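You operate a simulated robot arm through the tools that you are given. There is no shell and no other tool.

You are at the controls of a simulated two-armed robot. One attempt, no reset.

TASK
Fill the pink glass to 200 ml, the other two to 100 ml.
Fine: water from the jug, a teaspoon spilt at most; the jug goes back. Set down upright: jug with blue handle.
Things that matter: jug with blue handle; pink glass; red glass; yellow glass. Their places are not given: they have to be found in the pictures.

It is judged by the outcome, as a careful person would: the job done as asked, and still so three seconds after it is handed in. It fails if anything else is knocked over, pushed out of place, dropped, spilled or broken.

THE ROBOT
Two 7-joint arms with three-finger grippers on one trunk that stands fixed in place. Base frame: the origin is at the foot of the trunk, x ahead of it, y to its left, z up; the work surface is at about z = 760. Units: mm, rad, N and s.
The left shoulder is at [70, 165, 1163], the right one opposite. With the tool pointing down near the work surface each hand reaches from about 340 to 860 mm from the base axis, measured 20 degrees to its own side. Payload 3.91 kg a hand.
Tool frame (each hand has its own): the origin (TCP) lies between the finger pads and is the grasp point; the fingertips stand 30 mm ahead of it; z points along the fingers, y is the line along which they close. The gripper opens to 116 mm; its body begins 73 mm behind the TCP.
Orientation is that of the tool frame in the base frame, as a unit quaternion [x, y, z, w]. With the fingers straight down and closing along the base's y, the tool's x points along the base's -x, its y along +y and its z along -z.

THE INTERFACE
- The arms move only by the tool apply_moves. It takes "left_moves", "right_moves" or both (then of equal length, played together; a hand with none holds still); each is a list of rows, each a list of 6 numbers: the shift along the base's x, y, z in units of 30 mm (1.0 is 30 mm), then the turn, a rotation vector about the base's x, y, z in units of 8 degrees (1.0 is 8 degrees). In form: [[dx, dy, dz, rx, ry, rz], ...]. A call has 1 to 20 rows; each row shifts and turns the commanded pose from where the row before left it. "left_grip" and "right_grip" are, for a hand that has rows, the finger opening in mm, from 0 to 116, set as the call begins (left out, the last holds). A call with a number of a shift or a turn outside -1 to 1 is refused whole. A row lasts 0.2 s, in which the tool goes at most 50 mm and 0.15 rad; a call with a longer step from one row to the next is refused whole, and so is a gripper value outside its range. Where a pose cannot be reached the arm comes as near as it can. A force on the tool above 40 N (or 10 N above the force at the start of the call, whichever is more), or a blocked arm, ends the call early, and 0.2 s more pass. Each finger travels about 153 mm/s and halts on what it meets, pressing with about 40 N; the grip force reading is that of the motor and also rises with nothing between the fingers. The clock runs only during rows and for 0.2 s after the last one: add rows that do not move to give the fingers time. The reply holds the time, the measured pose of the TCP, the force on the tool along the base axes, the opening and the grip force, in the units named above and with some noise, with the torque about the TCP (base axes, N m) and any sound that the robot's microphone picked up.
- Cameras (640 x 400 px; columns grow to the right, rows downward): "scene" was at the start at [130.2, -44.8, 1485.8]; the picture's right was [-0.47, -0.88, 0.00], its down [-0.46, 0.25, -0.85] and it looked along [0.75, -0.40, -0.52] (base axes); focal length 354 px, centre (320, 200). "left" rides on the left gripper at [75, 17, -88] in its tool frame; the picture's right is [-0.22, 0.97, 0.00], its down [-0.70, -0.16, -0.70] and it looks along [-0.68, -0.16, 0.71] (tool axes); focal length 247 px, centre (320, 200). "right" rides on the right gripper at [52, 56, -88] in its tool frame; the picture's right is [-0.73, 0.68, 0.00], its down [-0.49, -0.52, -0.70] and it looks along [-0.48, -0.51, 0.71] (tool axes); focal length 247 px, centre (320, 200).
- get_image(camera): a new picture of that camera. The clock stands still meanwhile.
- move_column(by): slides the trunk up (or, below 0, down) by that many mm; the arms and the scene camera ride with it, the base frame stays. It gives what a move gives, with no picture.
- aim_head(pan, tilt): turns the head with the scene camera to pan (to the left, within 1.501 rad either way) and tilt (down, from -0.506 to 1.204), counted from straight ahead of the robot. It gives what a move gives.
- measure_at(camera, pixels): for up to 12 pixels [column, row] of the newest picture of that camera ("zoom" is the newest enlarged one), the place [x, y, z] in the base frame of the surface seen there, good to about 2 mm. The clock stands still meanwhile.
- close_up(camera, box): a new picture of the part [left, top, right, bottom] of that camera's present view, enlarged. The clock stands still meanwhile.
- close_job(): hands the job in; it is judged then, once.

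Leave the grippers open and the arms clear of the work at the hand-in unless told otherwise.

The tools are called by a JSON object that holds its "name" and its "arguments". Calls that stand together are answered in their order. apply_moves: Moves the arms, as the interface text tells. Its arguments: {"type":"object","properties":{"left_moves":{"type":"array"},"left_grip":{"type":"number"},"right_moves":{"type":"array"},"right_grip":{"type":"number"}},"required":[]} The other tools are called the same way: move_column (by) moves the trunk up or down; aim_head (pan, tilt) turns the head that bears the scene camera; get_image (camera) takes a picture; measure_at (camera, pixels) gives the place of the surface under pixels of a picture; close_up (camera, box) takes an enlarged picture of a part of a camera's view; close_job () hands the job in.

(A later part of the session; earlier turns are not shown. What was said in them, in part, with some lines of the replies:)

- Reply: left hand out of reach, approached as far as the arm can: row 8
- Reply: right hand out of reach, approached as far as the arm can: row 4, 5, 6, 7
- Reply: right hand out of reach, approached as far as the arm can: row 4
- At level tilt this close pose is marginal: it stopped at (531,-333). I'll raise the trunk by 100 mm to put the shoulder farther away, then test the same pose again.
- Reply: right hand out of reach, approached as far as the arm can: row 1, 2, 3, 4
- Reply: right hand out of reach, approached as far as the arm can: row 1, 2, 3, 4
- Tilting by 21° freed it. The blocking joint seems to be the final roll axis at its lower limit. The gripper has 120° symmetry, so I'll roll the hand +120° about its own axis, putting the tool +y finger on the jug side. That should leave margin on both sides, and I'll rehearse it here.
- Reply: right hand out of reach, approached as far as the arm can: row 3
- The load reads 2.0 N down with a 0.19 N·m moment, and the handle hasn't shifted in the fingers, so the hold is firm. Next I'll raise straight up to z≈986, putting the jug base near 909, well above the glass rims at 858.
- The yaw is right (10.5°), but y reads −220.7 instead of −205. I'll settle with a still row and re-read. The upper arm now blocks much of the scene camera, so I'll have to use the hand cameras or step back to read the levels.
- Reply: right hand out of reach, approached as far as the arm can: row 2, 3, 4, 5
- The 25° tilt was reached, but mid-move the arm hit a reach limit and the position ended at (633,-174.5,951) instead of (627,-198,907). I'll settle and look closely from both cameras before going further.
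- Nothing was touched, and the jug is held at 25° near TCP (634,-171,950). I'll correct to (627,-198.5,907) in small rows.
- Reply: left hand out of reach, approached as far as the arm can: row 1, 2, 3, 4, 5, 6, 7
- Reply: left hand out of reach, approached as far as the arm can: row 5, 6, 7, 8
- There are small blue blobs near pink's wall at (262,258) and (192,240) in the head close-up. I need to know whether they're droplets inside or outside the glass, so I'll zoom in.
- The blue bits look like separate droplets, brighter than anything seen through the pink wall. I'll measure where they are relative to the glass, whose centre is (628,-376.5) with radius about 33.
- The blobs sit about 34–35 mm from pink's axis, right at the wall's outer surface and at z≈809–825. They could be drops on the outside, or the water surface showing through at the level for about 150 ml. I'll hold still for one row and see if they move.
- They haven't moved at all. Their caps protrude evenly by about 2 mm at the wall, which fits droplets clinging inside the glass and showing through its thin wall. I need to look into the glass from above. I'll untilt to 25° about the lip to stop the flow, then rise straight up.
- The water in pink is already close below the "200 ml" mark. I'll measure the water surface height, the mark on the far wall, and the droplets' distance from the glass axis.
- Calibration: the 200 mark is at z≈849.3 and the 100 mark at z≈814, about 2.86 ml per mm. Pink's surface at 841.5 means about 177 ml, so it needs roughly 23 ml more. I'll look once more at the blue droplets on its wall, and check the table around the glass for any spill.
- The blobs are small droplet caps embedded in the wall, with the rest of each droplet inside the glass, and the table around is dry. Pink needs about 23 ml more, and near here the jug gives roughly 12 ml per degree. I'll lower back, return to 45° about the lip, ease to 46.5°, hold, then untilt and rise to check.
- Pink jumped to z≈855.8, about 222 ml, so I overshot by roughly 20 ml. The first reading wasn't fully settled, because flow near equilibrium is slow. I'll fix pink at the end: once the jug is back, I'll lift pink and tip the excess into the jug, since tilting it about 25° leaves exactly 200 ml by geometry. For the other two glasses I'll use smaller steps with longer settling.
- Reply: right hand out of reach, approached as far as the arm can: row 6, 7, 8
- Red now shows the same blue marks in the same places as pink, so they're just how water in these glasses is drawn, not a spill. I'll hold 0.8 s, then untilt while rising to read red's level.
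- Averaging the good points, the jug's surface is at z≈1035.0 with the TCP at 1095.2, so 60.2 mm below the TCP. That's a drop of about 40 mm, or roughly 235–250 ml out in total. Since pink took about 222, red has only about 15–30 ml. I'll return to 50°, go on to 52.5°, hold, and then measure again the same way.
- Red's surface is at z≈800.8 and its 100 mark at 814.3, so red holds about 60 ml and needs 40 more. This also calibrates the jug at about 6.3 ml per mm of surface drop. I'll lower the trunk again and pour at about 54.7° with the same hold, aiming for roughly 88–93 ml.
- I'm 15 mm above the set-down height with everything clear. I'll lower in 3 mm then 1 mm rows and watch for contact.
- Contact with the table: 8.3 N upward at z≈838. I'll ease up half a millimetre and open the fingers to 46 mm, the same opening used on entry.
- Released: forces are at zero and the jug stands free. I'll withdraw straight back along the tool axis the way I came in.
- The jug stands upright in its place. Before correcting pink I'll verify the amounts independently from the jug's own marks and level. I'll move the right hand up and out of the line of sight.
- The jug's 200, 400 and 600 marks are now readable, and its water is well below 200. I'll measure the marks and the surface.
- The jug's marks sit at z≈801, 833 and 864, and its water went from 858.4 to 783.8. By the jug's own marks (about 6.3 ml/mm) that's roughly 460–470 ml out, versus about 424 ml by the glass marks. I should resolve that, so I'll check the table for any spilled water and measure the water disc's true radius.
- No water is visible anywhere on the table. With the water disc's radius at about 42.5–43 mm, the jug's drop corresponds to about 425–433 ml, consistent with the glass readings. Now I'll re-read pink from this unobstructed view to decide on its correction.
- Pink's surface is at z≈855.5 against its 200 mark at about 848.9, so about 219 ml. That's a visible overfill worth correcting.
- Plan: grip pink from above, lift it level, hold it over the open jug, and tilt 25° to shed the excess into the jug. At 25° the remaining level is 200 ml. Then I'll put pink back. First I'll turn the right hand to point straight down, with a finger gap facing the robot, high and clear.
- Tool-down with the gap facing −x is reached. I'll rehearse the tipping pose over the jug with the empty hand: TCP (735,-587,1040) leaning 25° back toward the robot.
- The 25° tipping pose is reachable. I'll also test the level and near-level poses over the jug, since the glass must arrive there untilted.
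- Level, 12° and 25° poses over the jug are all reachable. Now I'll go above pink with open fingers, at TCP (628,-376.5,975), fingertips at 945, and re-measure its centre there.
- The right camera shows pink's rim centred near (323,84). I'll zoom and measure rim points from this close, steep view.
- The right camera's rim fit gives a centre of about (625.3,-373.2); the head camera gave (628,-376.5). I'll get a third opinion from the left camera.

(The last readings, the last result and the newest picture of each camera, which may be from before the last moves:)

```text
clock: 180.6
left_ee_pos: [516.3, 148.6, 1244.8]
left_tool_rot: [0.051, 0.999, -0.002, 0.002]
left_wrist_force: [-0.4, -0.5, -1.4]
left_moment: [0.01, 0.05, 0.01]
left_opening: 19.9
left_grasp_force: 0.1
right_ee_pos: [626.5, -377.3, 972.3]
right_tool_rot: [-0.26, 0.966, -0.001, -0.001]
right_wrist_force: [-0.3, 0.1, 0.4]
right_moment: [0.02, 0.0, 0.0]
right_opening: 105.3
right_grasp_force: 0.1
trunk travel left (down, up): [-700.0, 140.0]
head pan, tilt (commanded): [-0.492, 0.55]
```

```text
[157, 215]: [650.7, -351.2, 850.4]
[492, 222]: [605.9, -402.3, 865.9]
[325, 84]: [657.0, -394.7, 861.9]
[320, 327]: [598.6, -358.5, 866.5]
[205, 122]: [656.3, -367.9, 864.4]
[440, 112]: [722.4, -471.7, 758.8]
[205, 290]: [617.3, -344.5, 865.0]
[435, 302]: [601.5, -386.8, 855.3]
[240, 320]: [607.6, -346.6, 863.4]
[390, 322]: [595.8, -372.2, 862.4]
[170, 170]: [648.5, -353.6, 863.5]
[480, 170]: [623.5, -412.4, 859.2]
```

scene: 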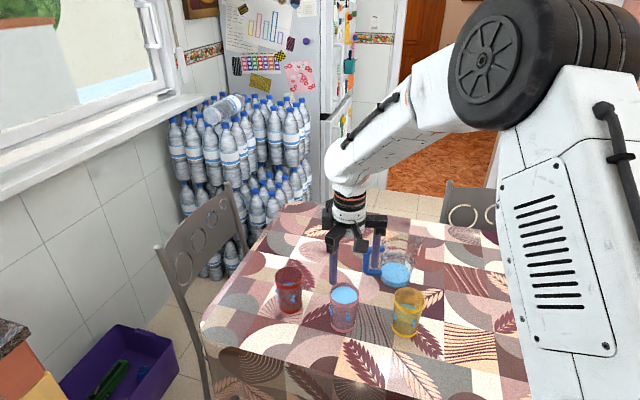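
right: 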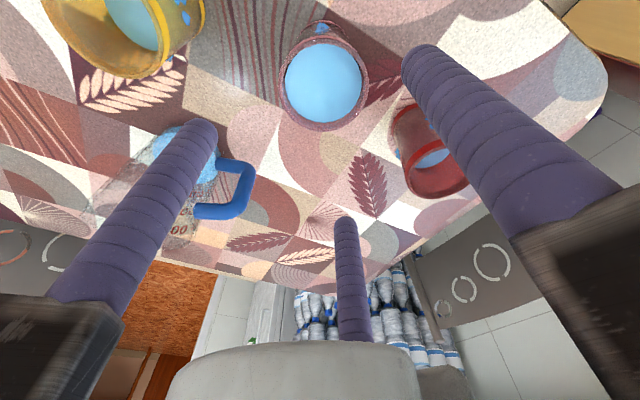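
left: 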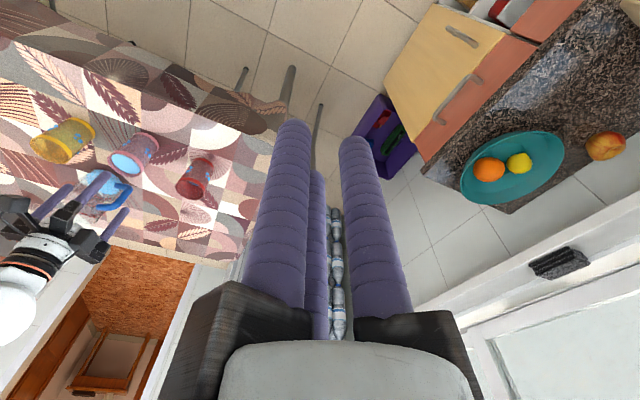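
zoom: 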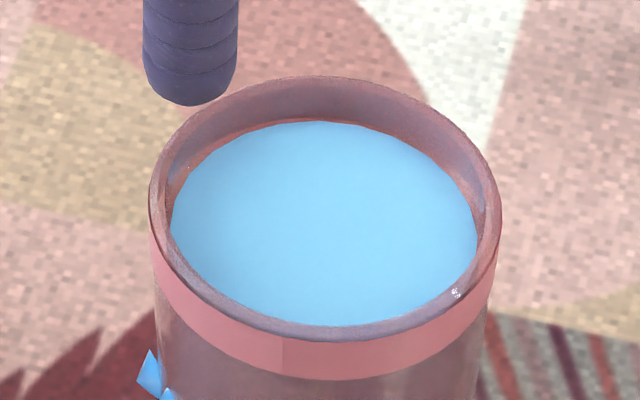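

The estimates average to a centre of about (626,-375). The gripper is self-centring, so 2 mm is fine. I'll shift to (626,-375.3) and descend to TCP z≈824 with the fingers wide open (19 mm clearance all round).

{"name": "apply_moves", "arguments": {"right_moves": [[-0.015, 0.065, -0.3, 0, 0, 0], [0, 0, -0.5, 0, 0, 0], [0, 0, -0.6, 0, 0, 0], [0, 0, -0.6, 0, 0, 0], [0, 0, -0.6, 0, 0, 0], [0, 0, -0.6, 0, 0, 0], [0, 0, -0.6, 0, 0, 0], [0, 0, -0.5, 0, 0, 0], [0, 0, -0.4, 0, 0, 0], [0, 0, -0.25, 0, 0, 0], [0, 0, 0, 0, 0, 0]]}}

{"name": "get_image", "arguments": {"camera": "right"}}

{"name": "close_up", "arguments": {"camera": "left", "box": [50, 110, 190, 220]}}

```text
clock: 183.0
left_ee_pos: [514.2, 148.9, 1243.4]
left_tool_rot: [0.052, 0.999, -0.002, 0.001]
left_wrist_force: [-0.1, 0.4, -0.1]
left_moment: [-0.02, 0.02, 0.01]
left_opening: 20.0
left_grasp_force: 0.1
right_ee_pos: [625.7, -374.2, 826.9]
right_tool_rot: [-0.259, 0.966, -0.001, -0.001]
right_wrist_force: [0.1, -0.6, 1.0]
right_moment: [0.02, 0.0, -0.02]
right_opening: 105.0
right_grasp_force: 0.1
trunk travel left (down, up): [-700.0, 140.0]
head pan, tilt (commanded): [-0.492, 0.55]
```

```text
taken
```

right: 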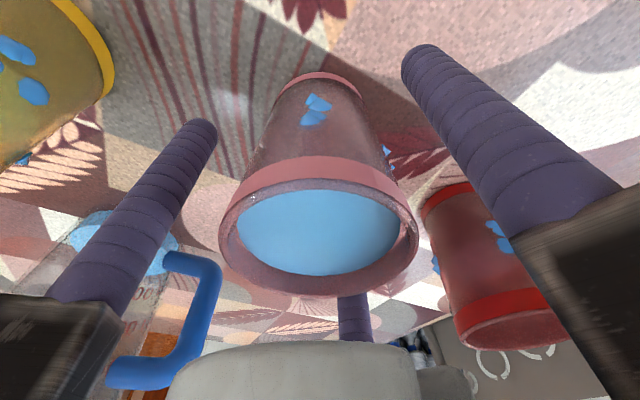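

```text
3.64 times, centred on (120, 165) of left
```

zoom: 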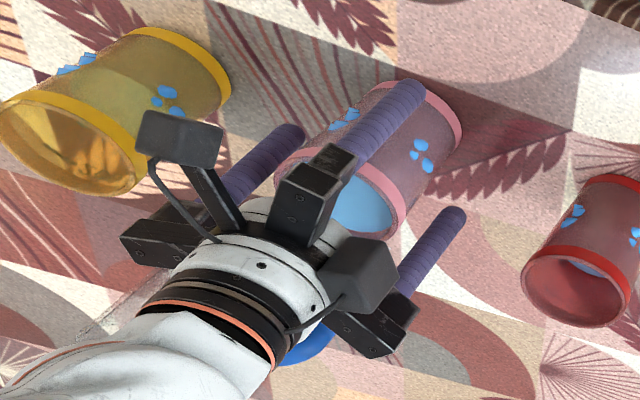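

Pink sits centred between the three fingers, and neither neighbour is near. I'll close in gentle stages: first to 74 mm (no contact), then fully.

{"name": "apply_moves", "arguments": {"right_moves": [[0, 0, 0, 0, 0, 0], [0, 0, 0, 0, 0, 0]], "right_grip": 74}}

{"name": "apply_moves", "arguments": {"right_moves": [[0, 0, 0, 0, 0, 0], [0, 0, 0, 0, 0, 0]], "right_grip": 69}}

{"name": "get_image", "arguments": {"camera": "right"}}

```text
clock: 183.6
left_ee_pos: [514.9, 149.0, 1243.8]
left_tool_rot: [0.052, 0.999, -0.002, 0.002]
left_wrist_force: [0.3, 0.4, -0.8]
left_moment: [0.0, -0.01, -0.01]
left_opening: 20.2
left_grasp_force: 0.1
right_ee_pos: [625.8, -374.5, 825.9]
right_tool_rot: [-0.258, 0.966, 0.0, -0.001]
right_wrist_force: [0.3, -0.3, 0.3]
right_moment: [-0.02, 0.0, -0.03]
right_opening: 74.1
right_grasp_force: 0.1
trunk travel left (down, up): [-700.0, 140.0]
head pan, tilt (commanded): [-0.492, 0.55]
```

```text
clock: 184.2
left_ee_pos: [514.8, 149.2, 1243.4]
left_tool_rot: [0.051, 0.999, -0.002, 0.002]
left_wrist_force: [0.3, -0.4, 0.1]
left_moment: [0.01, 0.03, 0.0]
left_opening: 20.2
left_grasp_force: 0.0
right_ee_pos: [627.6, -373.8, 827.1]
right_tool_rot: [-0.259, 0.966, 0.0, -0.001]
right_wrist_force: [1.0, -0.5, 0.6]
right_moment: [0.01, -0.02, -0.01]
right_opening: 70.4
right_grasp_force: 1.2
trunk travel left (down, up): [-700.0, 140.0]
head pan, tilt (commanded): [-0.492, 0.55]
```

```text
taken
```

right: 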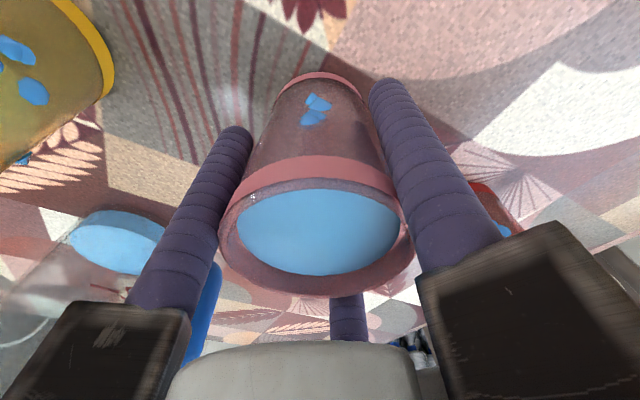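

The fingers met the glass at 70.4 mm with a light touch of 1.2 N. I'll tighten moderately and read the grip force.

{"name": "apply_moves", "arguments": {"right_moves": [[0, 0, 0, 0, 0, 0], [0, 0, 0, 0, 0, 0], [0, 0, 0, 0, 0, 0]], "right_grip": 50}}

{"name": "close_up", "arguments": {"camera": "scene", "box": [300, 260, 390, 340]}}

```text
clock: 185.0
left_ee_pos: [515.1, 149.1, 1243.6]
left_tool_rot: [0.051, 0.999, -0.003, 0.002]
left_wrist_force: [0.2, 0.0, -1.2]
left_moment: [0.03, 0.04, 0.03]
left_opening: 19.8
left_grasp_force: 0.1
right_ee_pos: [626.6, -374.1, 827.2]
right_tool_rot: [-0.259, 0.966, 0.0, -0.001]
right_wrist_force: [0.2, -1.1, 1.7]
right_moment: [0.01, 0.01, 0.03]
right_opening: 69.7
right_grasp_force: 19.8
trunk travel left (down, up): [-700.0, 140.0]
head pan, tilt (commanded): [-0.492, 0.55]
```

```text
5.00 times, centred on (345, 300) of scene
```

zoom: 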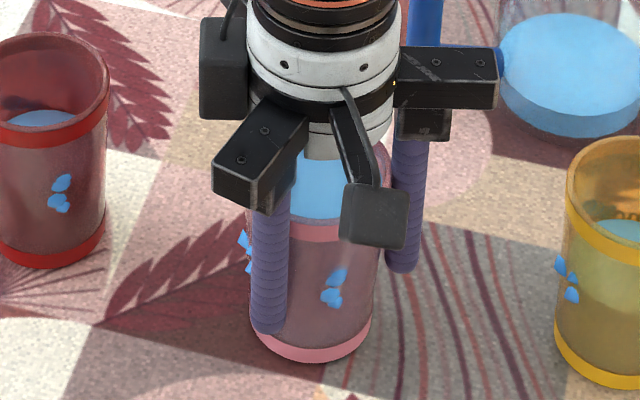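

The hold is 19.8 N at 69.7 mm. I'll firm it up a bit more and lift slowly by about 12 mm, then check that the glass comes up level.

{"name": "apply_moves", "arguments": {"right_moves": [[0, 0, 0, 0, 0, 0], [0, 0, 0, 0, 0, 0], [0, 0, 0.05, 0, 0, 0], [0, 0, 0.1, 0, 0, 0], [0, 0, 0.1, 0, 0, 0], [0, 0, 0.1, 0, 0, 0], [0, 0, 0.05, 0, 0, 0], [0, 0, 0, 0, 0, 0]], "right_grip": 36}}

{"name": "get_image", "arguments": {"camera": "right"}}

{"name": "close_up", "arguments": {"camera": "scene", "box": [300, 260, 390, 340]}}

```text
clock: 186.8
left_ee_pos: [514.9, 148.3, 1244.0]
left_tool_rot: [0.051, 0.999, -0.002, 0.002]
left_wrist_force: [-1.2, 0.2, 0.6]
left_moment: [-0.01, 0.0, 0.03]
left_opening: 20.1
left_grasp_force: 0.2
right_ee_pos: [627.2, -374.4, 837.5]
right_tool_rot: [-0.258, 0.966, 0.0, 0.0]
right_wrist_force: [-0.6, -0.2, -3.1]
right_moment: [-0.02, -0.02, -0.03]
right_opening: 69.0
right_grasp_force: 32.6
trunk travel left (down, up): [-700.0, 140.0]
head pan, tilt (commanded): [-0.492, 0.55]
```

```text
taken
```

right: 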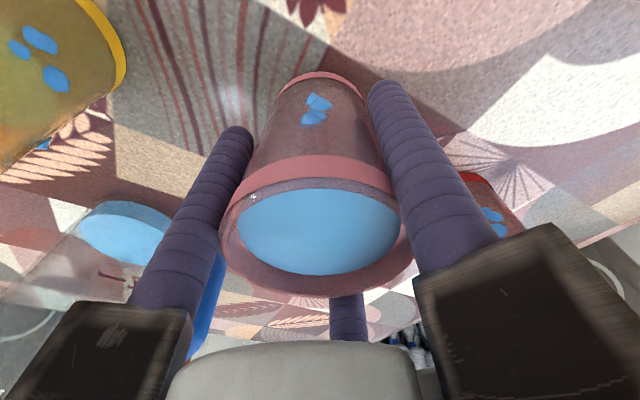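

```text
5.00 times, centred on (345, 300) of scene
```

zoom: 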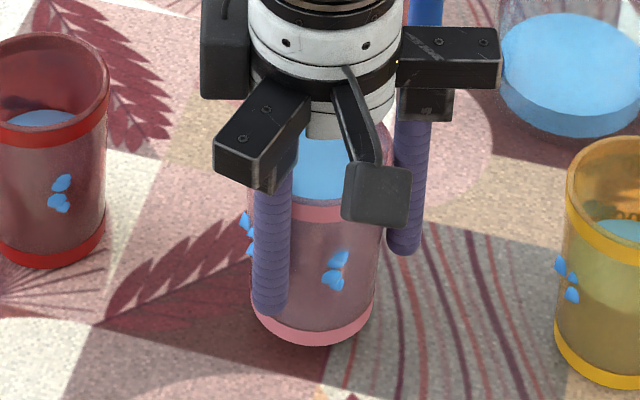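

The glass lifted cleanly and level: 3.1 N, with the picture in the hand unchanged. Set-down reference is TCP (626.6,-374.2,827.2). I'll raise it vertically to z≈992.

{"name": "apply_moves", "arguments": {"right_moves": [[0, 0, 0.15, 0, 0, 0], [0, 0, 0.3, 0, 0, 0], [0, 0, 0.45, 0, 0, 0], [0, 0, 0.55, 0, 0, 0], [0, 0, 0.55, 0, 0, 0], [0, 0, 0.55, 0, 0, 0], [0, 0, 0.55, 0, 0, 0], [0, 0, 0.55, 0, 0, 0], [0, 0, 0.55, 0, 0, 0], [0, 0, 0.45, 0, 0, 0], [0, 0, 0.3, 0, 0, 0], [0, 0, 0.2, 0, 0, 0], [0, 0, 0, 0, 0, 0]]}}

{"name": "get_image", "arguments": {"camera": "right"}}

{"name": "measure_at", "arguments": {"camera": "right", "pixels": [[320, 235], [300, 230], [340, 230], [280, 235], [360, 235], [320, 250], [320, 215], [300, 250], [340, 250], [310, 240]]}}

```text
clock: 189.6
left_ee_pos: [514.7, 148.4, 1244.3]
left_tool_rot: [0.051, 0.999, -0.002, 0.002]
left_wrist_force: [0.3, -0.9, 0.8]
left_moment: [0.0, 0.02, -0.01]
left_opening: 19.7
left_grasp_force: 0.1
right_ee_pos: [628.7, -374.8, 992.3]
right_tool_rot: [-0.259, 0.966, 0.0, 0.0]
right_wrist_force: [-1.1, 0.7, -2.5]
right_moment: [-0.02, -0.01, 0.02]
right_opening: 69.1
right_grasp_force: 32.8
trunk travel left (down, up): [-700.0, 140.0]
head pan, tilt (commanded): [-0.492, 0.55]
```

```text
taken
```

right: 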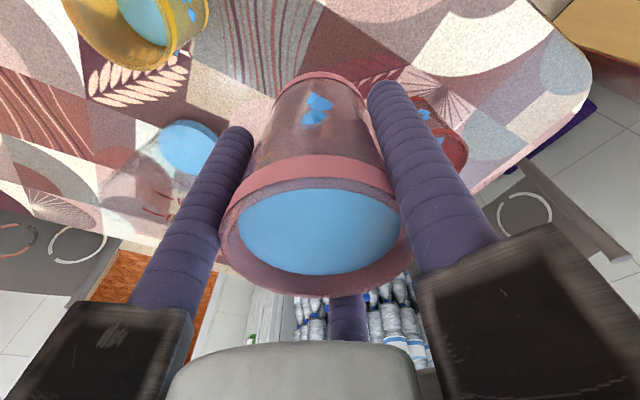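

```text
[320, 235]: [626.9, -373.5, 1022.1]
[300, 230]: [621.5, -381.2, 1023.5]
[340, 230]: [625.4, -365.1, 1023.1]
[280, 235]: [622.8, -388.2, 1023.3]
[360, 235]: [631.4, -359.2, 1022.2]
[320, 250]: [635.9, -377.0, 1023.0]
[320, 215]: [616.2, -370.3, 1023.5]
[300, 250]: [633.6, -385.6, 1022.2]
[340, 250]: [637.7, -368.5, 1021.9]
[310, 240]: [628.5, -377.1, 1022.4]
```

The glass is level in the hand, with its water 30.4 mm above the TCP. That's my in-hand reference, and 200 ml corresponds to about 6.7 mm lower. I'll carry it level and gently over to the jug, to TCP (730,-588,992).

{"name": "apply_moves", "arguments": {"right_moves": [[0.0675, -0.142, 0, 0, 0, 0], [0.135, -0.284, 0, 0, 0, 0], [0.203, -0.426, 0, 0, 0, 0], [0.236, -0.4975, 0, 0, 0, 0], [0.27, -0.5686, 0, 0, 0, 0], [0.27, -0.5686, 0, 0, 0, 0], [0.27, -0.5686, 0, 0, 0, 0], [0.27, -0.5686, 0, 0, 0, 0], [0.27, -0.5686, 0, 0, 0, 0], [0.27, -0.5686, 0, 0, 0, 0], [0.27, -0.5686, 0, 0, 0, 0], [0.27, -0.5686, 0, 0, 0, 0], [0.236, -0.4975, 0, 0, 0, 0], [0.169, -0.355, 0, 0, 0, 0], [0.101, -0.213, 0, 0, 0, 0], [0.0675, -0.142, 0, 0, 0, 0], [0, 0, 0, 0, 0, 0]]}}

{"name": "get_image", "arguments": {"camera": "scene"}}

{"name": "close_up", "arguments": {"camera": "scene", "box": [340, 170, 460, 300]}}

```text
clock: 193.2
left_ee_pos: [516.0, 149.5, 1243.2]
left_tool_rot: [0.051, 0.999, -0.001, 0.001]
left_wrist_force: [0.0, 0.5, -0.8]
left_moment: [-0.02, 0.01, 0.01]
left_opening: 20.1
left_grasp_force: 0.0
right_ee_pos: [727.8, -586.4, 992.5]
right_tool_rot: [-0.259, 0.966, 0.0, -0.001]
right_wrist_force: [-0.8, -0.2, -1.5]
right_moment: [0.04, -0.03, -0.02]
right_opening: 69.1
right_grasp_force: 33.7
trunk travel left (down, up): [-700.0, 140.0]
head pan, tilt (commanded): [-0.492, 0.55]
```

```text
taken
```

scene: 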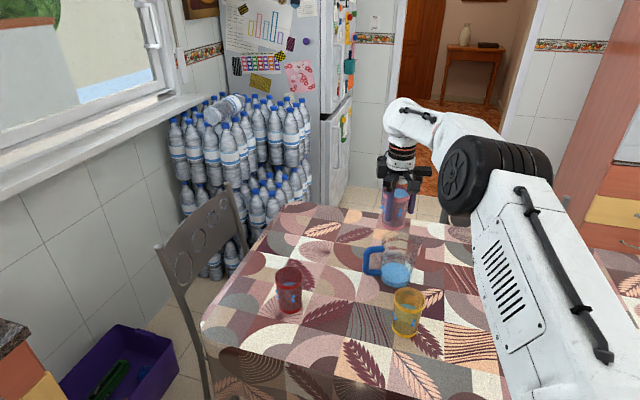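

```text
3.08 times, centred on (400, 235) of scene
```

zoom: 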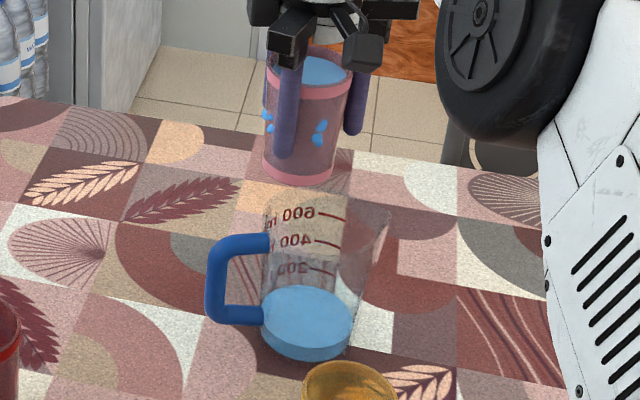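

The glass is level above the jug's far side. I'll re-measure the jug's water disc edges to fix the jug centre, so the lip ends up well inside its mouth.

{"name": "measure_at", "arguments": {"camera": "zoom", "pixels": [[305, 288], [303, 342], [262, 312], [352, 322], [307, 315], [275, 292], [340, 300], [280, 335], [335, 342], [300, 60], [330, 60], [320, 75]]}}

{"name": "close_up", "arguments": {"camera": "left", "box": [30, 150, 170, 260]}}

```text
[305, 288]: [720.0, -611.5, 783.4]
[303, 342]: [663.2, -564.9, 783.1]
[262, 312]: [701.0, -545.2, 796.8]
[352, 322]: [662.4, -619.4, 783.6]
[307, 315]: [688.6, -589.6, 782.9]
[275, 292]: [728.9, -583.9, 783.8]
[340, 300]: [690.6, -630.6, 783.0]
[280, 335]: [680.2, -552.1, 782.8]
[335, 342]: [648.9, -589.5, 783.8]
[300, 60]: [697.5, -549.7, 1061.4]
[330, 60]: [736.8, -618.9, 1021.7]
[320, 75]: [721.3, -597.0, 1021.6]
```

```text
3.64 times, centred on (100, 205) of left
```

zoom: 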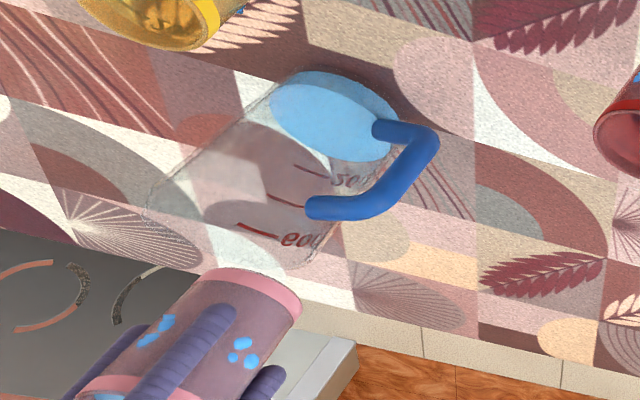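

The jug's centre is (687.5,-589.5). I'll tilt in two stages with the lip kept about 8 mm to the far side of the centre: first to 12°, which doesn't yet pour, and check the picture.

{"name": "apply_moves", "arguments": {"right_moves": [[0.0856, -0.033, -0.04, 0, -0.5, 0], [0.0856, -0.033, -0.04, 0, -0.5, 0], [0.0856, -0.033, -0.04, 0, -0.5, 0], [0, 0, 0, 0, 0, 0]]}}

{"name": "close_up", "arguments": {"camera": "scene", "box": [340, 170, 460, 300]}}

{"name": "get_image", "arguments": {"camera": "right"}}

```text
clock: 194.2
left_ee_pos: [515.3, 148.7, 1244.2]
left_tool_rot: [0.051, 0.999, -0.002, 0.002]
left_wrist_force: [0.3, 0.2, 0.2]
left_moment: [0.01, 0.02, 0.02]
left_opening: 20.0
left_grasp_force: 0.0
right_ee_pos: [736.7, -590.5, 988.7]
right_tool_rot: [-0.257, 0.961, -0.028, 0.1]
right_wrist_force: [0.0, 0.0, -1.6]
right_moment: [0.02, 0.03, -0.02]
right_opening: 69.2
right_grasp_force: 33.2
trunk travel left (down, up): [-700.0, 140.0]
head pan, tilt (commanded): [-0.492, 0.55]
```

```text
3.08 times, centred on (400, 235) of scene
```

zoom: 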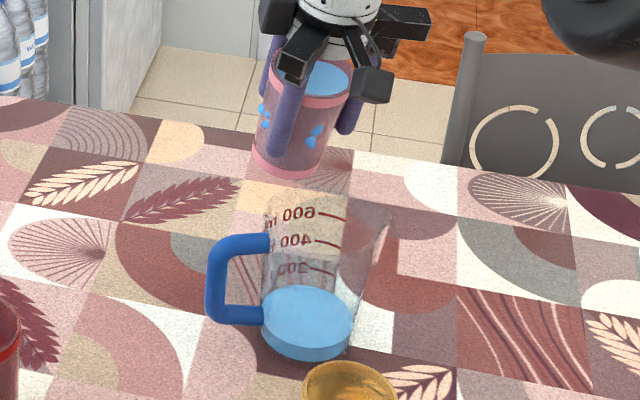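

```text
taken
```

right: 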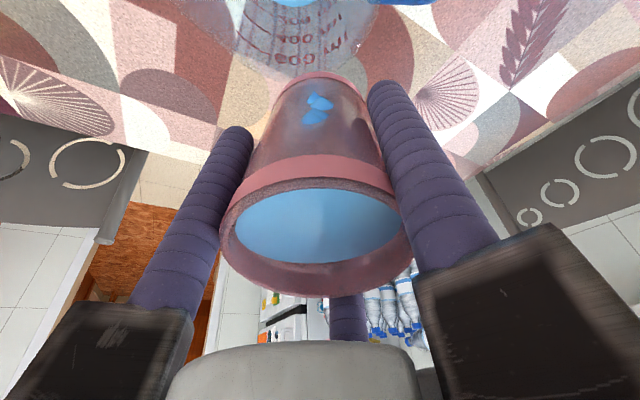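

At 12° nothing has spilled and the geometry looks right. I'll continue slowly to 20°, where pouring should have just begun, and look for the stream.

{"name": "apply_moves", "arguments": {"right_moves": [[0.025, 0.01, -0.05, 0, -0.25, 0], [0.025, 0.01, -0.05, 0, -0.25, 0], [0.025, 0, -0.05, 0, -0.25, 0], [0.025, 0, -0.05, 0, -0.25, 0]]}}

{"name": "close_up", "arguments": {"camera": "scene", "box": [350, 175, 440, 300]}}

{"name": "close_up", "arguments": {"camera": "right", "box": [200, 0, 440, 150]}}

```text
clock: 195.2
left_ee_pos: [515.3, 148.2, 1244.0]
left_tool_rot: [0.051, 0.999, -0.002, 0.001]
left_wrist_force: [-0.3, -0.5, 0.2]
left_moment: [0.01, -0.04, 0.0]
left_opening: 19.7
left_grasp_force: 0.1
right_ee_pos: [739.9, -590.9, 983.5]
right_tool_rot: [-0.254, 0.952, -0.045, 0.167]
right_wrist_force: [0.1, -0.9, -2.4]
right_moment: [-0.02, 0.01, -0.02]
right_opening: 69.0
right_grasp_force: 32.5
trunk travel left (down, up): [-700.0, 140.0]
head pan, tilt (commanded): [-0.492, 0.55]
```

```text
3.20 times, centred on (395, 238) of scene
```

zoom: 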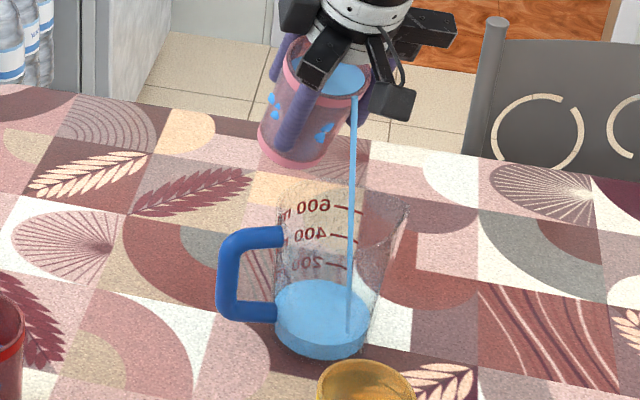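

```text
2.67 times, centred on (320, 75) of right
```

zoom: 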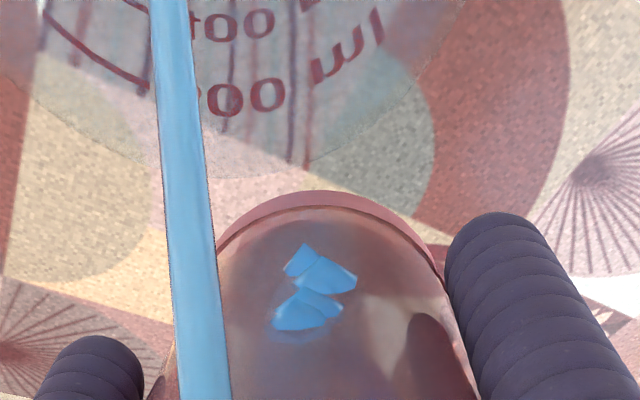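

The stream is falling from the glass lip into the jug. I'll measure where it passes the jug's rim height to be sure of the margins.

{"name": "close_up", "arguments": {"camera": "scene", "box": [350, 175, 440, 300]}}

{"name": "measure_at", "arguments": {"camera": "zoom", "pixels": [[353, 105], [352, 140], [351, 180], [350, 220], [350, 260], [349, 300], [348, 325], [320, 310]]}}

```text
3.20 times, centred on (395, 238) of scene
```

zoom: 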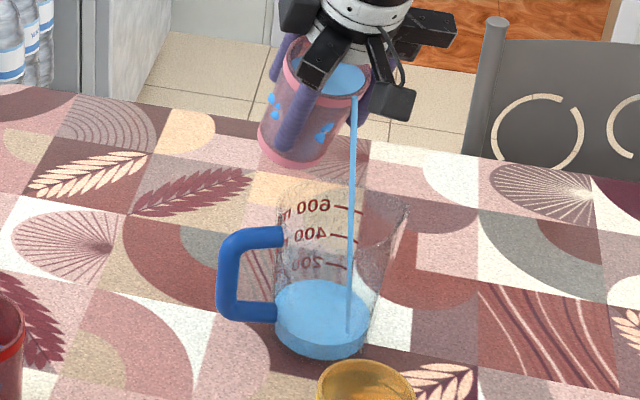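

```text
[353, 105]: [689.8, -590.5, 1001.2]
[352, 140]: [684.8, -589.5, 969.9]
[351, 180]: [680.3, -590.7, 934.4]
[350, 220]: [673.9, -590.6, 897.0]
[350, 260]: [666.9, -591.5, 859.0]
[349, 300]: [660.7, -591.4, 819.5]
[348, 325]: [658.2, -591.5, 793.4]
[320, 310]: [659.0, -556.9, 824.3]
```

The stream enters the jug's mouth at (674,-590) and lands about 13 mm inside the wall. I'll shift 6 mm to the far side for extra margin, then go slowly to 24° and hold.

{"name": "apply_moves", "arguments": {"right_moves": [[0.1, 0, 0, 0, 0, 0], [0.1, 0, 0, 0, 0, 0], [0.0125, 0, -0.03, 0, -0.125, 0], [0.0125, 0, -0.03, 0, -0.125, 0], [0.0125, 0, -0.03, 0, -0.125, 0], [0.0125, 0, -0.03, 0, -0.125, 0], [0, 0, 0, 0, 0, 0], [0, 0, 0, 0, 0, 0], [0, 0, 0, 0, 0, 0]]}}

{"name": "close_up", "arguments": {"camera": "scene", "box": [350, 175, 440, 300]}}

```text
clock: 197.2
left_ee_pos: [515.3, 149.1, 1243.7]
left_tool_rot: [0.051, 0.999, -0.002, 0.001]
left_wrist_force: [-0.6, -0.3, 0.8]
left_moment: [0.0, 0.01, -0.01]
left_opening: 19.8
left_grasp_force: 0.0
right_ee_pos: [747.6, -590.3, 979.4]
right_tool_rot: [-0.254, 0.945, -0.054, 0.201]
right_wrist_force: [-0.2, -0.8, -2.0]
right_moment: [-0.01, 0.02, -0.02]
right_opening: 68.6
right_grasp_force: 32.8
trunk travel left (down, up): [-700.0, 140.0]
head pan, tilt (commanded): [-0.492, 0.55]
```

```text
3.20 times, centred on (395, 238) of scene
```

zoom: 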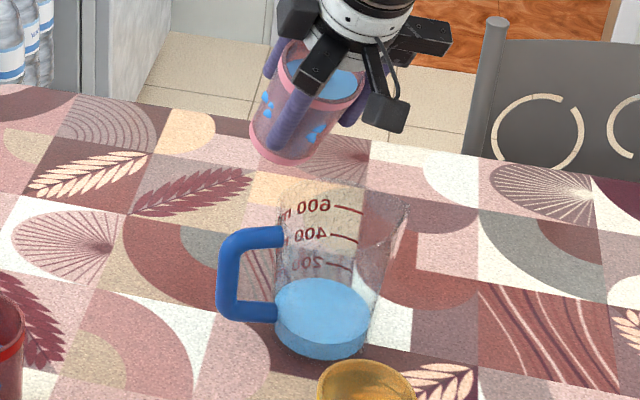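

The stream has stopped at 24°, so the glass has shed what it will at this angle. I'll bring it level again and measure its surface in the hand.

{"name": "apply_moves", "arguments": {"right_moves": [[-0.1, 0, 0.07, 0, 0.5, 0], [-0.1, 0, 0.07, 0, 0.5, 0], [-0.1, 0, 0.07, 0, 0.5, 0], [-0.1, 0, 0.07, 0, 0.5, 0], [-0.1, 0, 0.07, 0, 0.5, 0], [-0.1, 0, 0.07, 0, 0.5, 0], [0, 0, 0, 0, 0, 0]]}}

{"name": "get_image", "arguments": {"camera": "right"}}

{"name": "measure_at", "arguments": {"camera": "right", "pixels": [[320, 235], [300, 230], [340, 230], [280, 235], [360, 235], [320, 250], [320, 215], [300, 250], [340, 250], [310, 240]]}}

{"name": "close_up", "arguments": {"camera": "scene", "box": [370, 180, 420, 225]}}

```text
clock: 198.8
left_ee_pos: [515.4, 148.4, 1243.7]
left_tool_rot: [0.052, 0.999, -0.002, 0.001]
left_wrist_force: [-0.7, -1.0, 0.3]
left_moment: [0.03, -0.04, -0.01]
left_opening: 20.1
left_grasp_force: 0.1
right_ee_pos: [728.7, -589.4, 992.3]
right_tool_rot: [-0.258, 0.966, -0.001, 0.0]
right_wrist_force: [0.5, 0.5, -2.6]
right_moment: [-0.01, -0.01, 0.01]
right_opening: 68.9
right_grasp_force: 33.2
trunk travel left (down, up): [-700.0, 140.0]
head pan, tilt (commanded): [-0.492, 0.55]
```

```text
taken
```

right: 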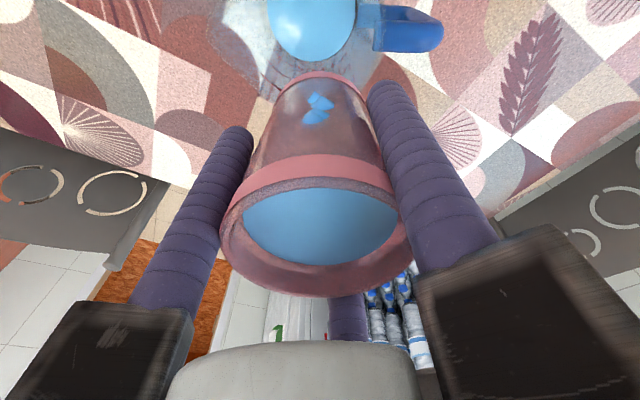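

```text
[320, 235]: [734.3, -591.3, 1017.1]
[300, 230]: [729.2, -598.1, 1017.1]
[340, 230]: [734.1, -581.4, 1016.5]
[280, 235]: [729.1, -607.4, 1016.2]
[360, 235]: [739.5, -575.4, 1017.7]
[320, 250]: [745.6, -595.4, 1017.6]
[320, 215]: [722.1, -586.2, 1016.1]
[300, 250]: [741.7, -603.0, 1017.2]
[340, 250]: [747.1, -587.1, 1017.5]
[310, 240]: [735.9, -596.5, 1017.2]
```

```text
8.89 times, centred on (395, 202) of scene
```

zoom: 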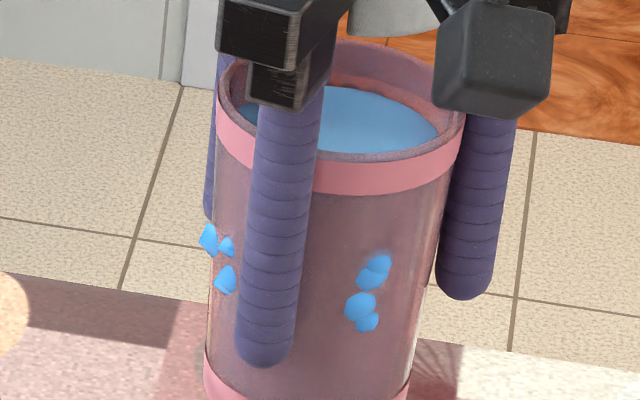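

The surface is now 24.7 mm above the TCP, down 5.7 mm, so about 16–17 ml went back into the jug. Pink should be at about 202–203 ml. I'll carry it level back above its original spot.

{"name": "apply_moves", "arguments": {"right_moves": [[-0.068, 0.143, 0, 0, 0, 0], [-0.136, 0.287, 0, 0, 0, 0], [-0.204, 0.43, 0, 0, 0, 0], [-0.238, 0.502, 0, 0, 0, 0], [-0.272, 0.574, 0, 0, 0, 0], [-0.272, 0.574, 0, 0, 0, 0], [-0.272, 0.574, 0, 0, 0, 0], [-0.272, 0.574, 0, 0, 0, 0], [-0.272, 0.574, 0, 0, 0, 0], [-0.272, 0.574, 0, 0, 0, 0], [-0.272, 0.574, 0, 0, 0, 0], [-0.272, 0.574, 0, 0, 0, 0], [-0.238, 0.502, 0, 0, 0, 0], [-0.17, 0.359, 0, 0, 0, 0], [-0.102, 0.215, 0, 0, 0, 0], [-0.068, 0.143, 0, 0, 0, 0], [0, 0, 0, 0, 0, 0]]}}

{"name": "get_image", "arguments": {"camera": "scene"}}

```text
clock: 202.4
left_ee_pos: [515.2, 148.7, 1244.7]
left_tool_rot: [0.052, 0.999, -0.001, 0.002]
left_wrist_force: [-0.4, -0.4, -0.4]
left_moment: [0.0, 0.03, 0.0]
left_opening: 19.9
left_grasp_force: 0.2
right_ee_pos: [627.1, -375.5, 992.1]
right_tool_rot: [-0.259, 0.966, 0.0, -0.001]
right_wrist_force: [0.1, 0.0, -1.7]
right_moment: [0.01, -0.01, 0.01]
right_opening: 68.9
right_grasp_force: 32.8
trunk travel left (down, up): [-700.0, 140.0]
head pan, tilt (commanded): [-0.492, 0.55]
```

```text
taken
```

scene: 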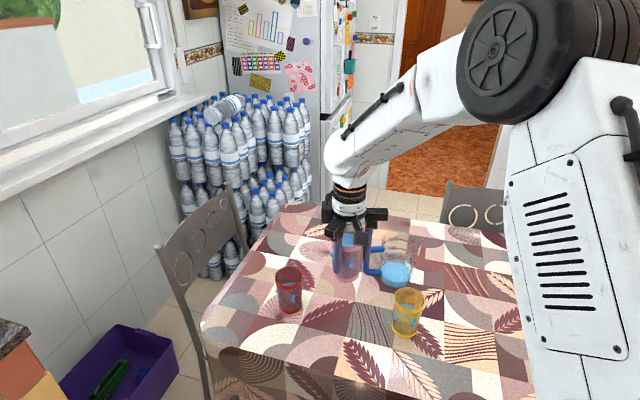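

I'm directly above the original spot (627.1,-375.5). I'll lower vertically to just above the table.

{"name": "apply_moves", "arguments": {"right_moves": [[0, 0.01, -0.2, 0, 0, 0], [0, 0.01, -0.35, 0, 0, 0], [0, 0.01, -0.5, 0, 0, 0], [0, 0, -0.55, 0, 0, 0], [0, 0, -0.55, 0, 0, 0], [0, 0, -0.55, 0, 0, 0], [0, 0, -0.55, 0, 0, 0], [0, 0, -0.55, 0, 0, 0], [0, 0, -0.55, 0, 0, 0], [0, 0, -0.45, 0, 0, 0], [0, 0, -0.3, 0, 0, 0], [0, 0, -0.2, 0, 0, 0], [0, 0, 0, 0, 0, 0]]}}

{"name": "apply_moves", "arguments": {"right_moves": [[0, 0, -0.05, 0, 0, 0], [0, 0, -0.04, 0, 0, 0], [0, 0, -0.03, 0, 0, 0], [0, 0, 0, 0, 0, 0]]}}

```text
clock: 205.2
left_ee_pos: [515.0, 149.2, 1244.4]
left_tool_rot: [0.052, 0.999, -0.001, 0.002]
left_wrist_force: [-0.6, -0.2, -0.2]
left_moment: [-0.03, 0.05, 0.01]
left_opening: 20.0
left_grasp_force: 0.0
right_ee_pos: [626.6, -374.3, 832.0]
right_tool_rot: [-0.26, 0.966, -0.001, -0.001]
right_wrist_force: [-0.9, 0.2, -1.8]
right_moment: [0.01, -0.01, 0.0]
right_opening: 68.8
right_grasp_force: 32.3
trunk travel left (down, up): [-700.0, 140.0]
head pan, tilt (commanded): [-0.492, 0.55]
```

```text
clock: 206.2
left_ee_pos: [515.5, 148.6, 1243.3]
left_tool_rot: [0.051, 0.999, -0.002, 0.001]
left_wrist_force: [-0.5, -0.4, 1.3]
left_moment: [0.01, 0.02, -0.02]
left_opening: 20.0
left_grasp_force: 0.1
right_ee_pos: [626.1, -373.4, 829.6]
right_tool_rot: [-0.258, 0.966, 0.0, 0.0]
right_wrist_force: [-0.1, 0.2, -2.1]
right_moment: [-0.01, 0.0, -0.02]
right_opening: 68.9
right_grasp_force: 32.9
trunk travel left (down, up): [-700.0, 140.0]
head pan, tilt (commanded): [-0.492, 0.55]
```

No contact yet at 829.6. I'll continue in sub-millimetre rows.

{"name": "apply_moves", "arguments": {"right_moves": [[0, 0, -0.03, 0, 0, 0], [0, 0, -0.03, 0, 0, 0], [0, 0, 0, 0, 0, 0]]}}

```text
clock: 207.0
left_ee_pos: [514.9, 148.7, 1244.8]
left_tool_rot: [0.051, 0.999, -0.002, 0.001]
left_wrist_force: [0.6, -0.6, 0.0]
left_moment: [-0.04, 0.03, 0.01]
left_opening: 20.0
left_grasp_force: 0.1
right_ee_pos: [627.2, -374.1, 827.4]
right_tool_rot: [-0.259, 0.966, 0.001, -0.001]
right_wrist_force: [-0.6, 0.6, -1.6]
right_moment: [0.03, -0.02, 0.0]
right_opening: 68.6
right_grasp_force: 32.8
trunk travel left (down, up): [-700.0, 140.0]
head pan, tilt (commanded): [-0.492, 0.55]
```

{"name": "apply_moves", "arguments": {"right_moves": [[0, 0, -0.02, 0, 0, 0], [0, 0, -0.02, 0, 0, 0], [0, 0, 0, 0, 0, 0]]}}

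{"name": "close_up", "arguments": {"camera": "scene", "box": [300, 260, 390, 340]}}

```text
clock: 207.8
left_ee_pos: [514.5, 149.2, 1245.1]
left_tool_rot: [0.052, 0.999, -0.002, 0.002]
left_wrist_force: [-1.1, 1.3, 0.2]
left_moment: [0.04, 0.0, 0.02]
left_opening: 20.1
left_grasp_force: 0.0
right_ee_pos: [626.2, -375.9, 827.1]
right_tool_rot: [-0.259, 0.966, 0.0, -0.001]
right_wrist_force: [0.0, 0.7, -1.5]
right_moment: [0.0, 0.01, -0.01]
right_opening: 68.5
right_grasp_force: 32.5
trunk travel left (down, up): [-700.0, 140.0]
head pan, tilt (commanded): [-0.492, 0.55]
```

```text
5.00 times, centred on (345, 300) of scene
```

zoom: 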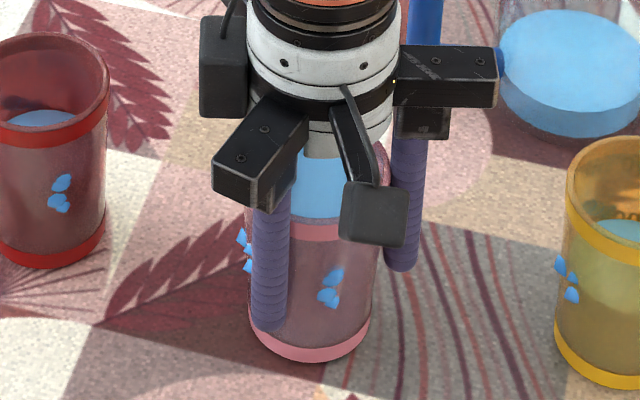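

The load reads −1.5 N, down from about −2, so it's nearly touching. I'll lower another 1.2 mm in small rows, watching for the force to turn positive.

{"name": "apply_moves", "arguments": {"right_moves": [[0, 0, -0.02, 0, 0, 0], [0, 0, -0.02, 0, 0, 0], [0, 0, 0, 0, 0, 0]]}}

```text
clock: 208.6
left_ee_pos: [515.2, 148.4, 1244.3]
left_tool_rot: [0.05, 0.999, -0.002, 0.002]
left_wrist_force: [0.6, -0.4, -0.1]
left_moment: [-0.02, 0.01, -0.02]
left_opening: 20.5
left_grasp_force: 0.0
right_ee_pos: [626.9, -374.5, 826.3]
right_tool_rot: [-0.258, 0.966, -0.001, 0.001]
right_wrist_force: [-0.1, -2.9, 7.4]
right_moment: [0.1, 0.14, 0.02]
right_opening: 68.7
right_grasp_force: 32.9
trunk travel left (down, up): [-700.0, 140.0]
head pan, tilt (commanded): [-0.492, 0.55]
```

Contact: +7.4 N, so the glass is on the table. I'll open gently, first to 74 mm and then wide.

{"name": "apply_moves", "arguments": {"right_moves": [[0, 0, 0.01, 0, 0, 0], [0, 0, 0, 0, 0, 0]], "right_grip": 62}}

{"name": "apply_moves", "arguments": {"right_moves": [[0, 0, 0, 0, 0, 0], [0, 0, 0, 0, 0, 0]], "right_grip": 76}}

{"name": "apply_moves", "arguments": {"right_moves": [[0, 0, 0, 0, 0, 0], [0, 0, 0, 0, 0, 0]], "right_grip": 105}}

{"name": "get_image", "arguments": {"camera": "right"}}

```text
clock: 209.2
left_ee_pos: [514.6, 149.3, 1244.6]
left_tool_rot: [0.051, 0.999, -0.002, 0.001]
left_wrist_force: [0.0, -0.2, 0.2]
left_moment: [0.02, -0.05, 0.01]
left_opening: 20.0
left_grasp_force: 0.2
right_ee_pos: [625.7, -373.9, 824.8]
right_tool_rot: [-0.259, 0.966, 0.0, -0.001]
right_wrist_force: [-0.1, -0.8, 2.8]
right_moment: [-0.02, -0.06, -0.03]
right_opening: 69.5
right_grasp_force: 7.2
trunk travel left (down, up): [-700.0, 140.0]
head pan, tilt (commanded): [-0.492, 0.55]
```

```text
clock: 209.8
left_ee_pos: [515.5, 149.7, 1243.9]
left_tool_rot: [0.051, 0.999, -0.002, 0.002]
left_wrist_force: [0.3, 0.0, 0.3]
left_moment: [0.0, 0.03, 0.0]
left_opening: 20.0
left_grasp_force: 0.1
right_ee_pos: [626.3, -374.8, 825.2]
right_tool_rot: [-0.259, 0.966, -0.001, -0.001]
right_wrist_force: [-0.7, 0.3, -0.6]
right_moment: [0.0, -0.02, 0.01]
right_opening: 76.1
right_grasp_force: 0.0
trunk travel left (down, up): [-700.0, 140.0]
head pan, tilt (commanded): [-0.492, 0.55]
```

```text
clock: 210.4
left_ee_pos: [515.2, 148.3, 1243.6]
left_tool_rot: [0.051, 0.999, -0.002, 0.001]
left_wrist_force: [0.8, 0.3, 0.9]
left_moment: [0.01, -0.04, 0.03]
left_opening: 19.6
left_grasp_force: 0.0
right_ee_pos: [626.2, -374.1, 825.7]
right_tool_rot: [-0.259, 0.966, 0.0, -0.001]
right_wrist_force: [0.4, -0.2, 0.2]
right_moment: [-0.01, -0.03, 0.02]
right_opening: 105.1
right_grasp_force: 0.1
trunk travel left (down, up): [-700.0, 140.0]
head pan, tilt (commanded): [-0.492, 0.55]
```

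```text
taken
```

right: 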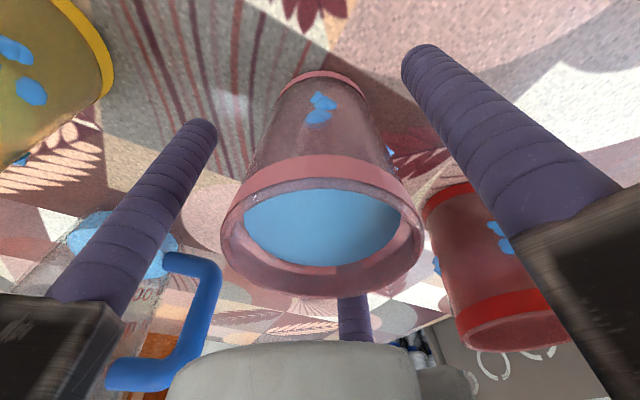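

The glass stands free between the open fingers. I'll raise the hand straight up and then back out of the view to read all three levels.

{"name": "apply_moves", "arguments": {"right_moves": [[0, 0, 0.3, 0, 0, 0], [0, 0, 0.6, 0, 0, 0], [0, 0, 0.8, 0, 0, 0], [0, 0, 0.8, 0, 0, 0], [0, 0, 0.8, 0, 0, 0], [0, 0, 0.8, 0, 0, 0], [0, 0, 0.8, 0, 0, 0], [0, 0, 0.8, 0, 0, 0], [0, 0, 0.8, 0, 0, 0], [-0.4, -0.7, 0.6, 0, 0, 0], [-0.4, -0.8, 0.5, 0, 0, 0], [-0.4, -0.8, 0.3, 0, 0, 0], [-0.4, -0.8, 0, 0, 0, 0], [-0.3, -0.8, 0, 0, 0, 0], [-0.3, -0.8, 0, 0, 0, 0], [0, 0, 0, 0, 0, 0]]}}

{"name": "get_image", "arguments": {"camera": "scene"}}

{"name": "close_up", "arguments": {"camera": "scene", "box": [326, 280, 362, 310]}}

```text
clock: 213.8
left_ee_pos: [516.5, 149.1, 1244.0]
left_tool_rot: [0.051, 0.999, -0.002, 0.002]
left_wrist_force: [-0.1, -0.3, 1.0]
left_moment: [-0.02, 0.01, -0.01]
left_opening: 20.2
left_grasp_force: 0.1
right_ee_pos: [561.6, -514.6, 1062.0]
right_tool_rot: [-0.258, 0.966, -0.001, -0.001]
right_wrist_force: [0.6, 0.3, 0.9]
right_moment: [-0.01, 0.01, -0.01]
right_opening: 104.8
right_grasp_force: 0.0
trunk travel left (down, up): [-700.0, 140.0]
head pan, tilt (commanded): [-0.492, 0.55]
```

```text
taken
```

scene: 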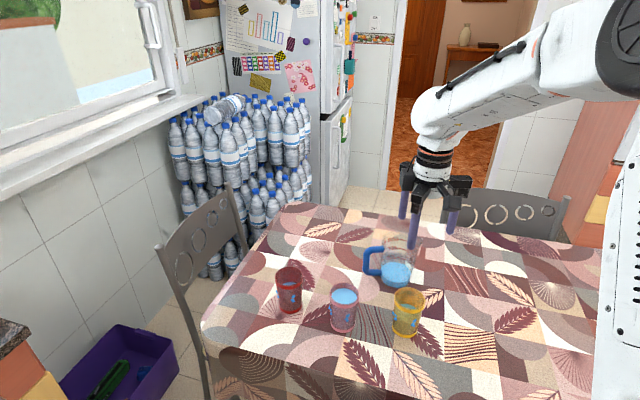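

```text
13.33 times, centred on (344, 295) of scene
```

zoom: 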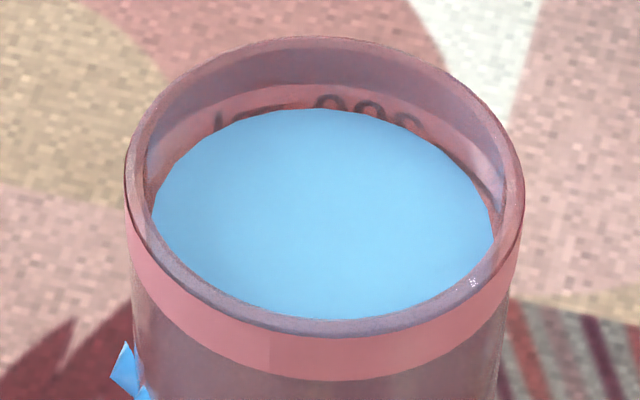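

The "200 ml" text is now cut through its middle by the water line, right at the mark. I'll measure pink's surface and the dash, then check all three glasses and the jug once more.

{"name": "measure_at", "arguments": {"camera": "zoom", "pixels": [[320, 180], [280, 180], [360, 180], [320, 220], [280, 230], [360, 230], [240, 200], [400, 200], [320, 150], [320, 260], [460, 155], [485, 182]]}}

{"name": "close_up", "arguments": {"camera": "scene", "box": [260, 220, 450, 345]}}

{"name": "measure_at", "arguments": {"camera": "zoom", "pixels": [[108, 158], [113, 292], [285, 205], [282, 350], [493, 222], [480, 368], [362, 130], [385, 95], [385, 168], [455, 160]]}}

```text
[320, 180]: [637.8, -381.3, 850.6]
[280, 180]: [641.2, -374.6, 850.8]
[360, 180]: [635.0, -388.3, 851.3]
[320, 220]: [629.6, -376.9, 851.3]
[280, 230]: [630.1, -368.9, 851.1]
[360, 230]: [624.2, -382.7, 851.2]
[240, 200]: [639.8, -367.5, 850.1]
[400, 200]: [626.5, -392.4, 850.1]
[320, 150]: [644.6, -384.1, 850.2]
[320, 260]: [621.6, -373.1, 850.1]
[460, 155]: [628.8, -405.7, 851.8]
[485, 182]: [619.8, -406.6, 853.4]
```

```text
3.20 times, centred on (355, 282) of scene
```

zoom: 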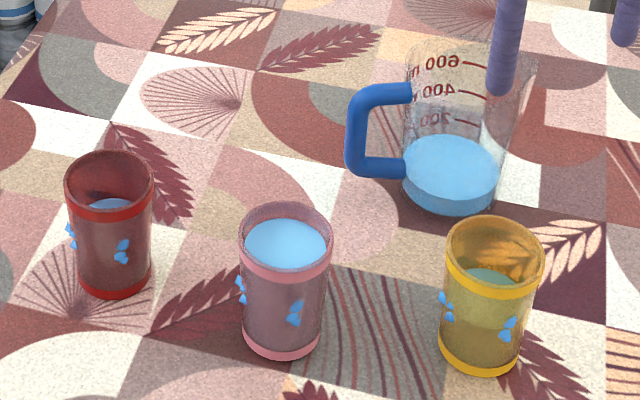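

```text
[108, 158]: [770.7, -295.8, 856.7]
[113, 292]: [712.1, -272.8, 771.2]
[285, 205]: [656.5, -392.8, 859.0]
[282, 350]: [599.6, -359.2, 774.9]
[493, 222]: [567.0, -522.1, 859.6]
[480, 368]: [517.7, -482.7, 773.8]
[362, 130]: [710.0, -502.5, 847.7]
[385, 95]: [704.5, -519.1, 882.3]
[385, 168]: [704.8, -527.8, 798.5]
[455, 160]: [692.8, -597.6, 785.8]
```

Pink's surface is at z≈850.7 against its dash at about 849.5–850, so about 202 ml. Everything is in place: pink moved only 2–3 mm, the jug handle reads (710,-502.5) against the original (708,-502), and the table is dry. I'll now retract the right arm up and back and open both grippers.

{"name": "apply_moves", "arguments": {"right_moves": [[0, 0, 0.8, 0, 0, 0], [0, 0, 0.8, 0, 0, 0], [-0.5, 0, 0.8, 0, 0, 0], [-0.6, 0, 0.8, 0, 0, 0], [-0.6, 0, 0.6, 0, 0, 0], [-0.6, 0, 0.4, 0, 0, 0], [-0.6, 0, 0.2, 0, 0, 0], [0, 0, 0, 0, 0, 0]], "left_moves": [[0, 0, 0, 0, 0, 0], [0, 0, 0, 0, 0, 0], [0, 0, 0, 0, 0, 0], [0, 0, 0, 0, 0, 0], [0, 0, 0, 0, 0, 0], [0, 0, 0, 0, 0, 0], [0, 0, 0, 0, 0, 0], [0, 0, 0, 0, 0, 0]], "left_grip": 116, "right_grip": 116}}

{"name": "move_column", "arguments": {"by": 140}}

{"name": "get_image", "arguments": {"camera": "scene"}}

{"name": "close_up", "arguments": {"camera": "scene", "box": [260, 260, 450, 385]}}

```text
clock: 215.6
left_ee_pos: [515.3, 148.6, 1243.7]
left_tool_rot: [0.052, 0.999, -0.002, 0.003]
left_wrist_force: [0.9, 0.2, 0.3]
left_moment: [0.0, -0.02, -0.02]
left_opening: 116.3
left_grasp_force: 0.0
right_ee_pos: [473.5, -515.7, 1191.8]
right_tool_rot: [-0.258, 0.966, 0.0, -0.001]
right_wrist_force: [0.1, -0.4, 0.7]
right_moment: [0.03, 0.0, -0.02]
right_opening: 115.6
right_grasp_force: 0.0
trunk travel left (down, up): [-700.0, 140.0]
head pan, tilt (commanded): [-0.492, 0.55]
```

```text
clock: 217.3
left_ee_pos: [515.2, 148.3, 1384.0]
left_tool_rot: [0.052, 0.999, -0.002, 0.002]
left_wrist_force: [-0.4, 0.1, -0.8]
left_moment: [-0.02, -0.02, 0.01]
left_opening: 116.0
left_grasp_force: 0.0
right_ee_pos: [474.5, -514.9, 1332.1]
right_tool_rot: [-0.258, 0.966, -0.001, -0.001]
right_wrist_force: [-0.3, -0.1, 0.8]
right_moment: [-0.04, -0.01, -0.01]
right_opening: 116.1
right_grasp_force: 0.1
trunk travel left (down, up): [-840.0, 0.0]
head pan, tilt (commanded): [-0.492, 0.55]
```

```text
taken
```

scene: 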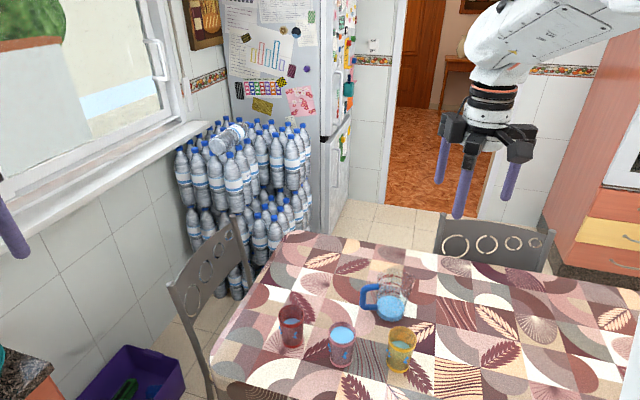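

```text
3.20 times, centred on (355, 322) of scene
```

zoom: 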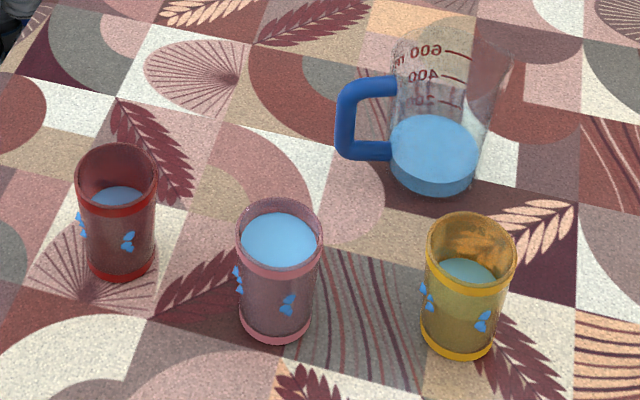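

Final look: all three glasses and the jug stand upright in their places and the table is dry. Levels read about 202 ml in pink, 103 ml in red and 98 ml in yellow. Both grippers are open and both arms are clear of the work, so I'm handing the job in.

{"name": "close_job", "arguments": {}}

```text
The job is handed in.
```

I filled all three glasses, put the jug back upright in its place and handed the job in; I haven't seen the judge's verdict.

| Glass | Target | Final level (read against its marks) |
|---|---|---|
| Pink | 200 ml | about 202 ml |
| Red | 100 ml | about 103 ml |
| Yellow | 100 ml | about 98 ml |

- **Pink was overfilled at first:** it reached about 220 ml. I lifted it, tipped the excess back into the jug and set it down within 2–3 mm of where it was.
- **Spills:** I saw no water on the table. By the jug's own marks, about 35–50 ml more left it than the glasses took in. Going by the jug's measured width instead, the amounts match, so I took its marks to be off.
- **Blue blobs on the glasses:** the same small blobs showed on the walls of all three glasses once they held water. I took them to be a drawing effect, not drops.
- **End state:** nothing was knocked over, both grippers are open, and both arms are clear of the table. I left the trunk raised 140 mm.
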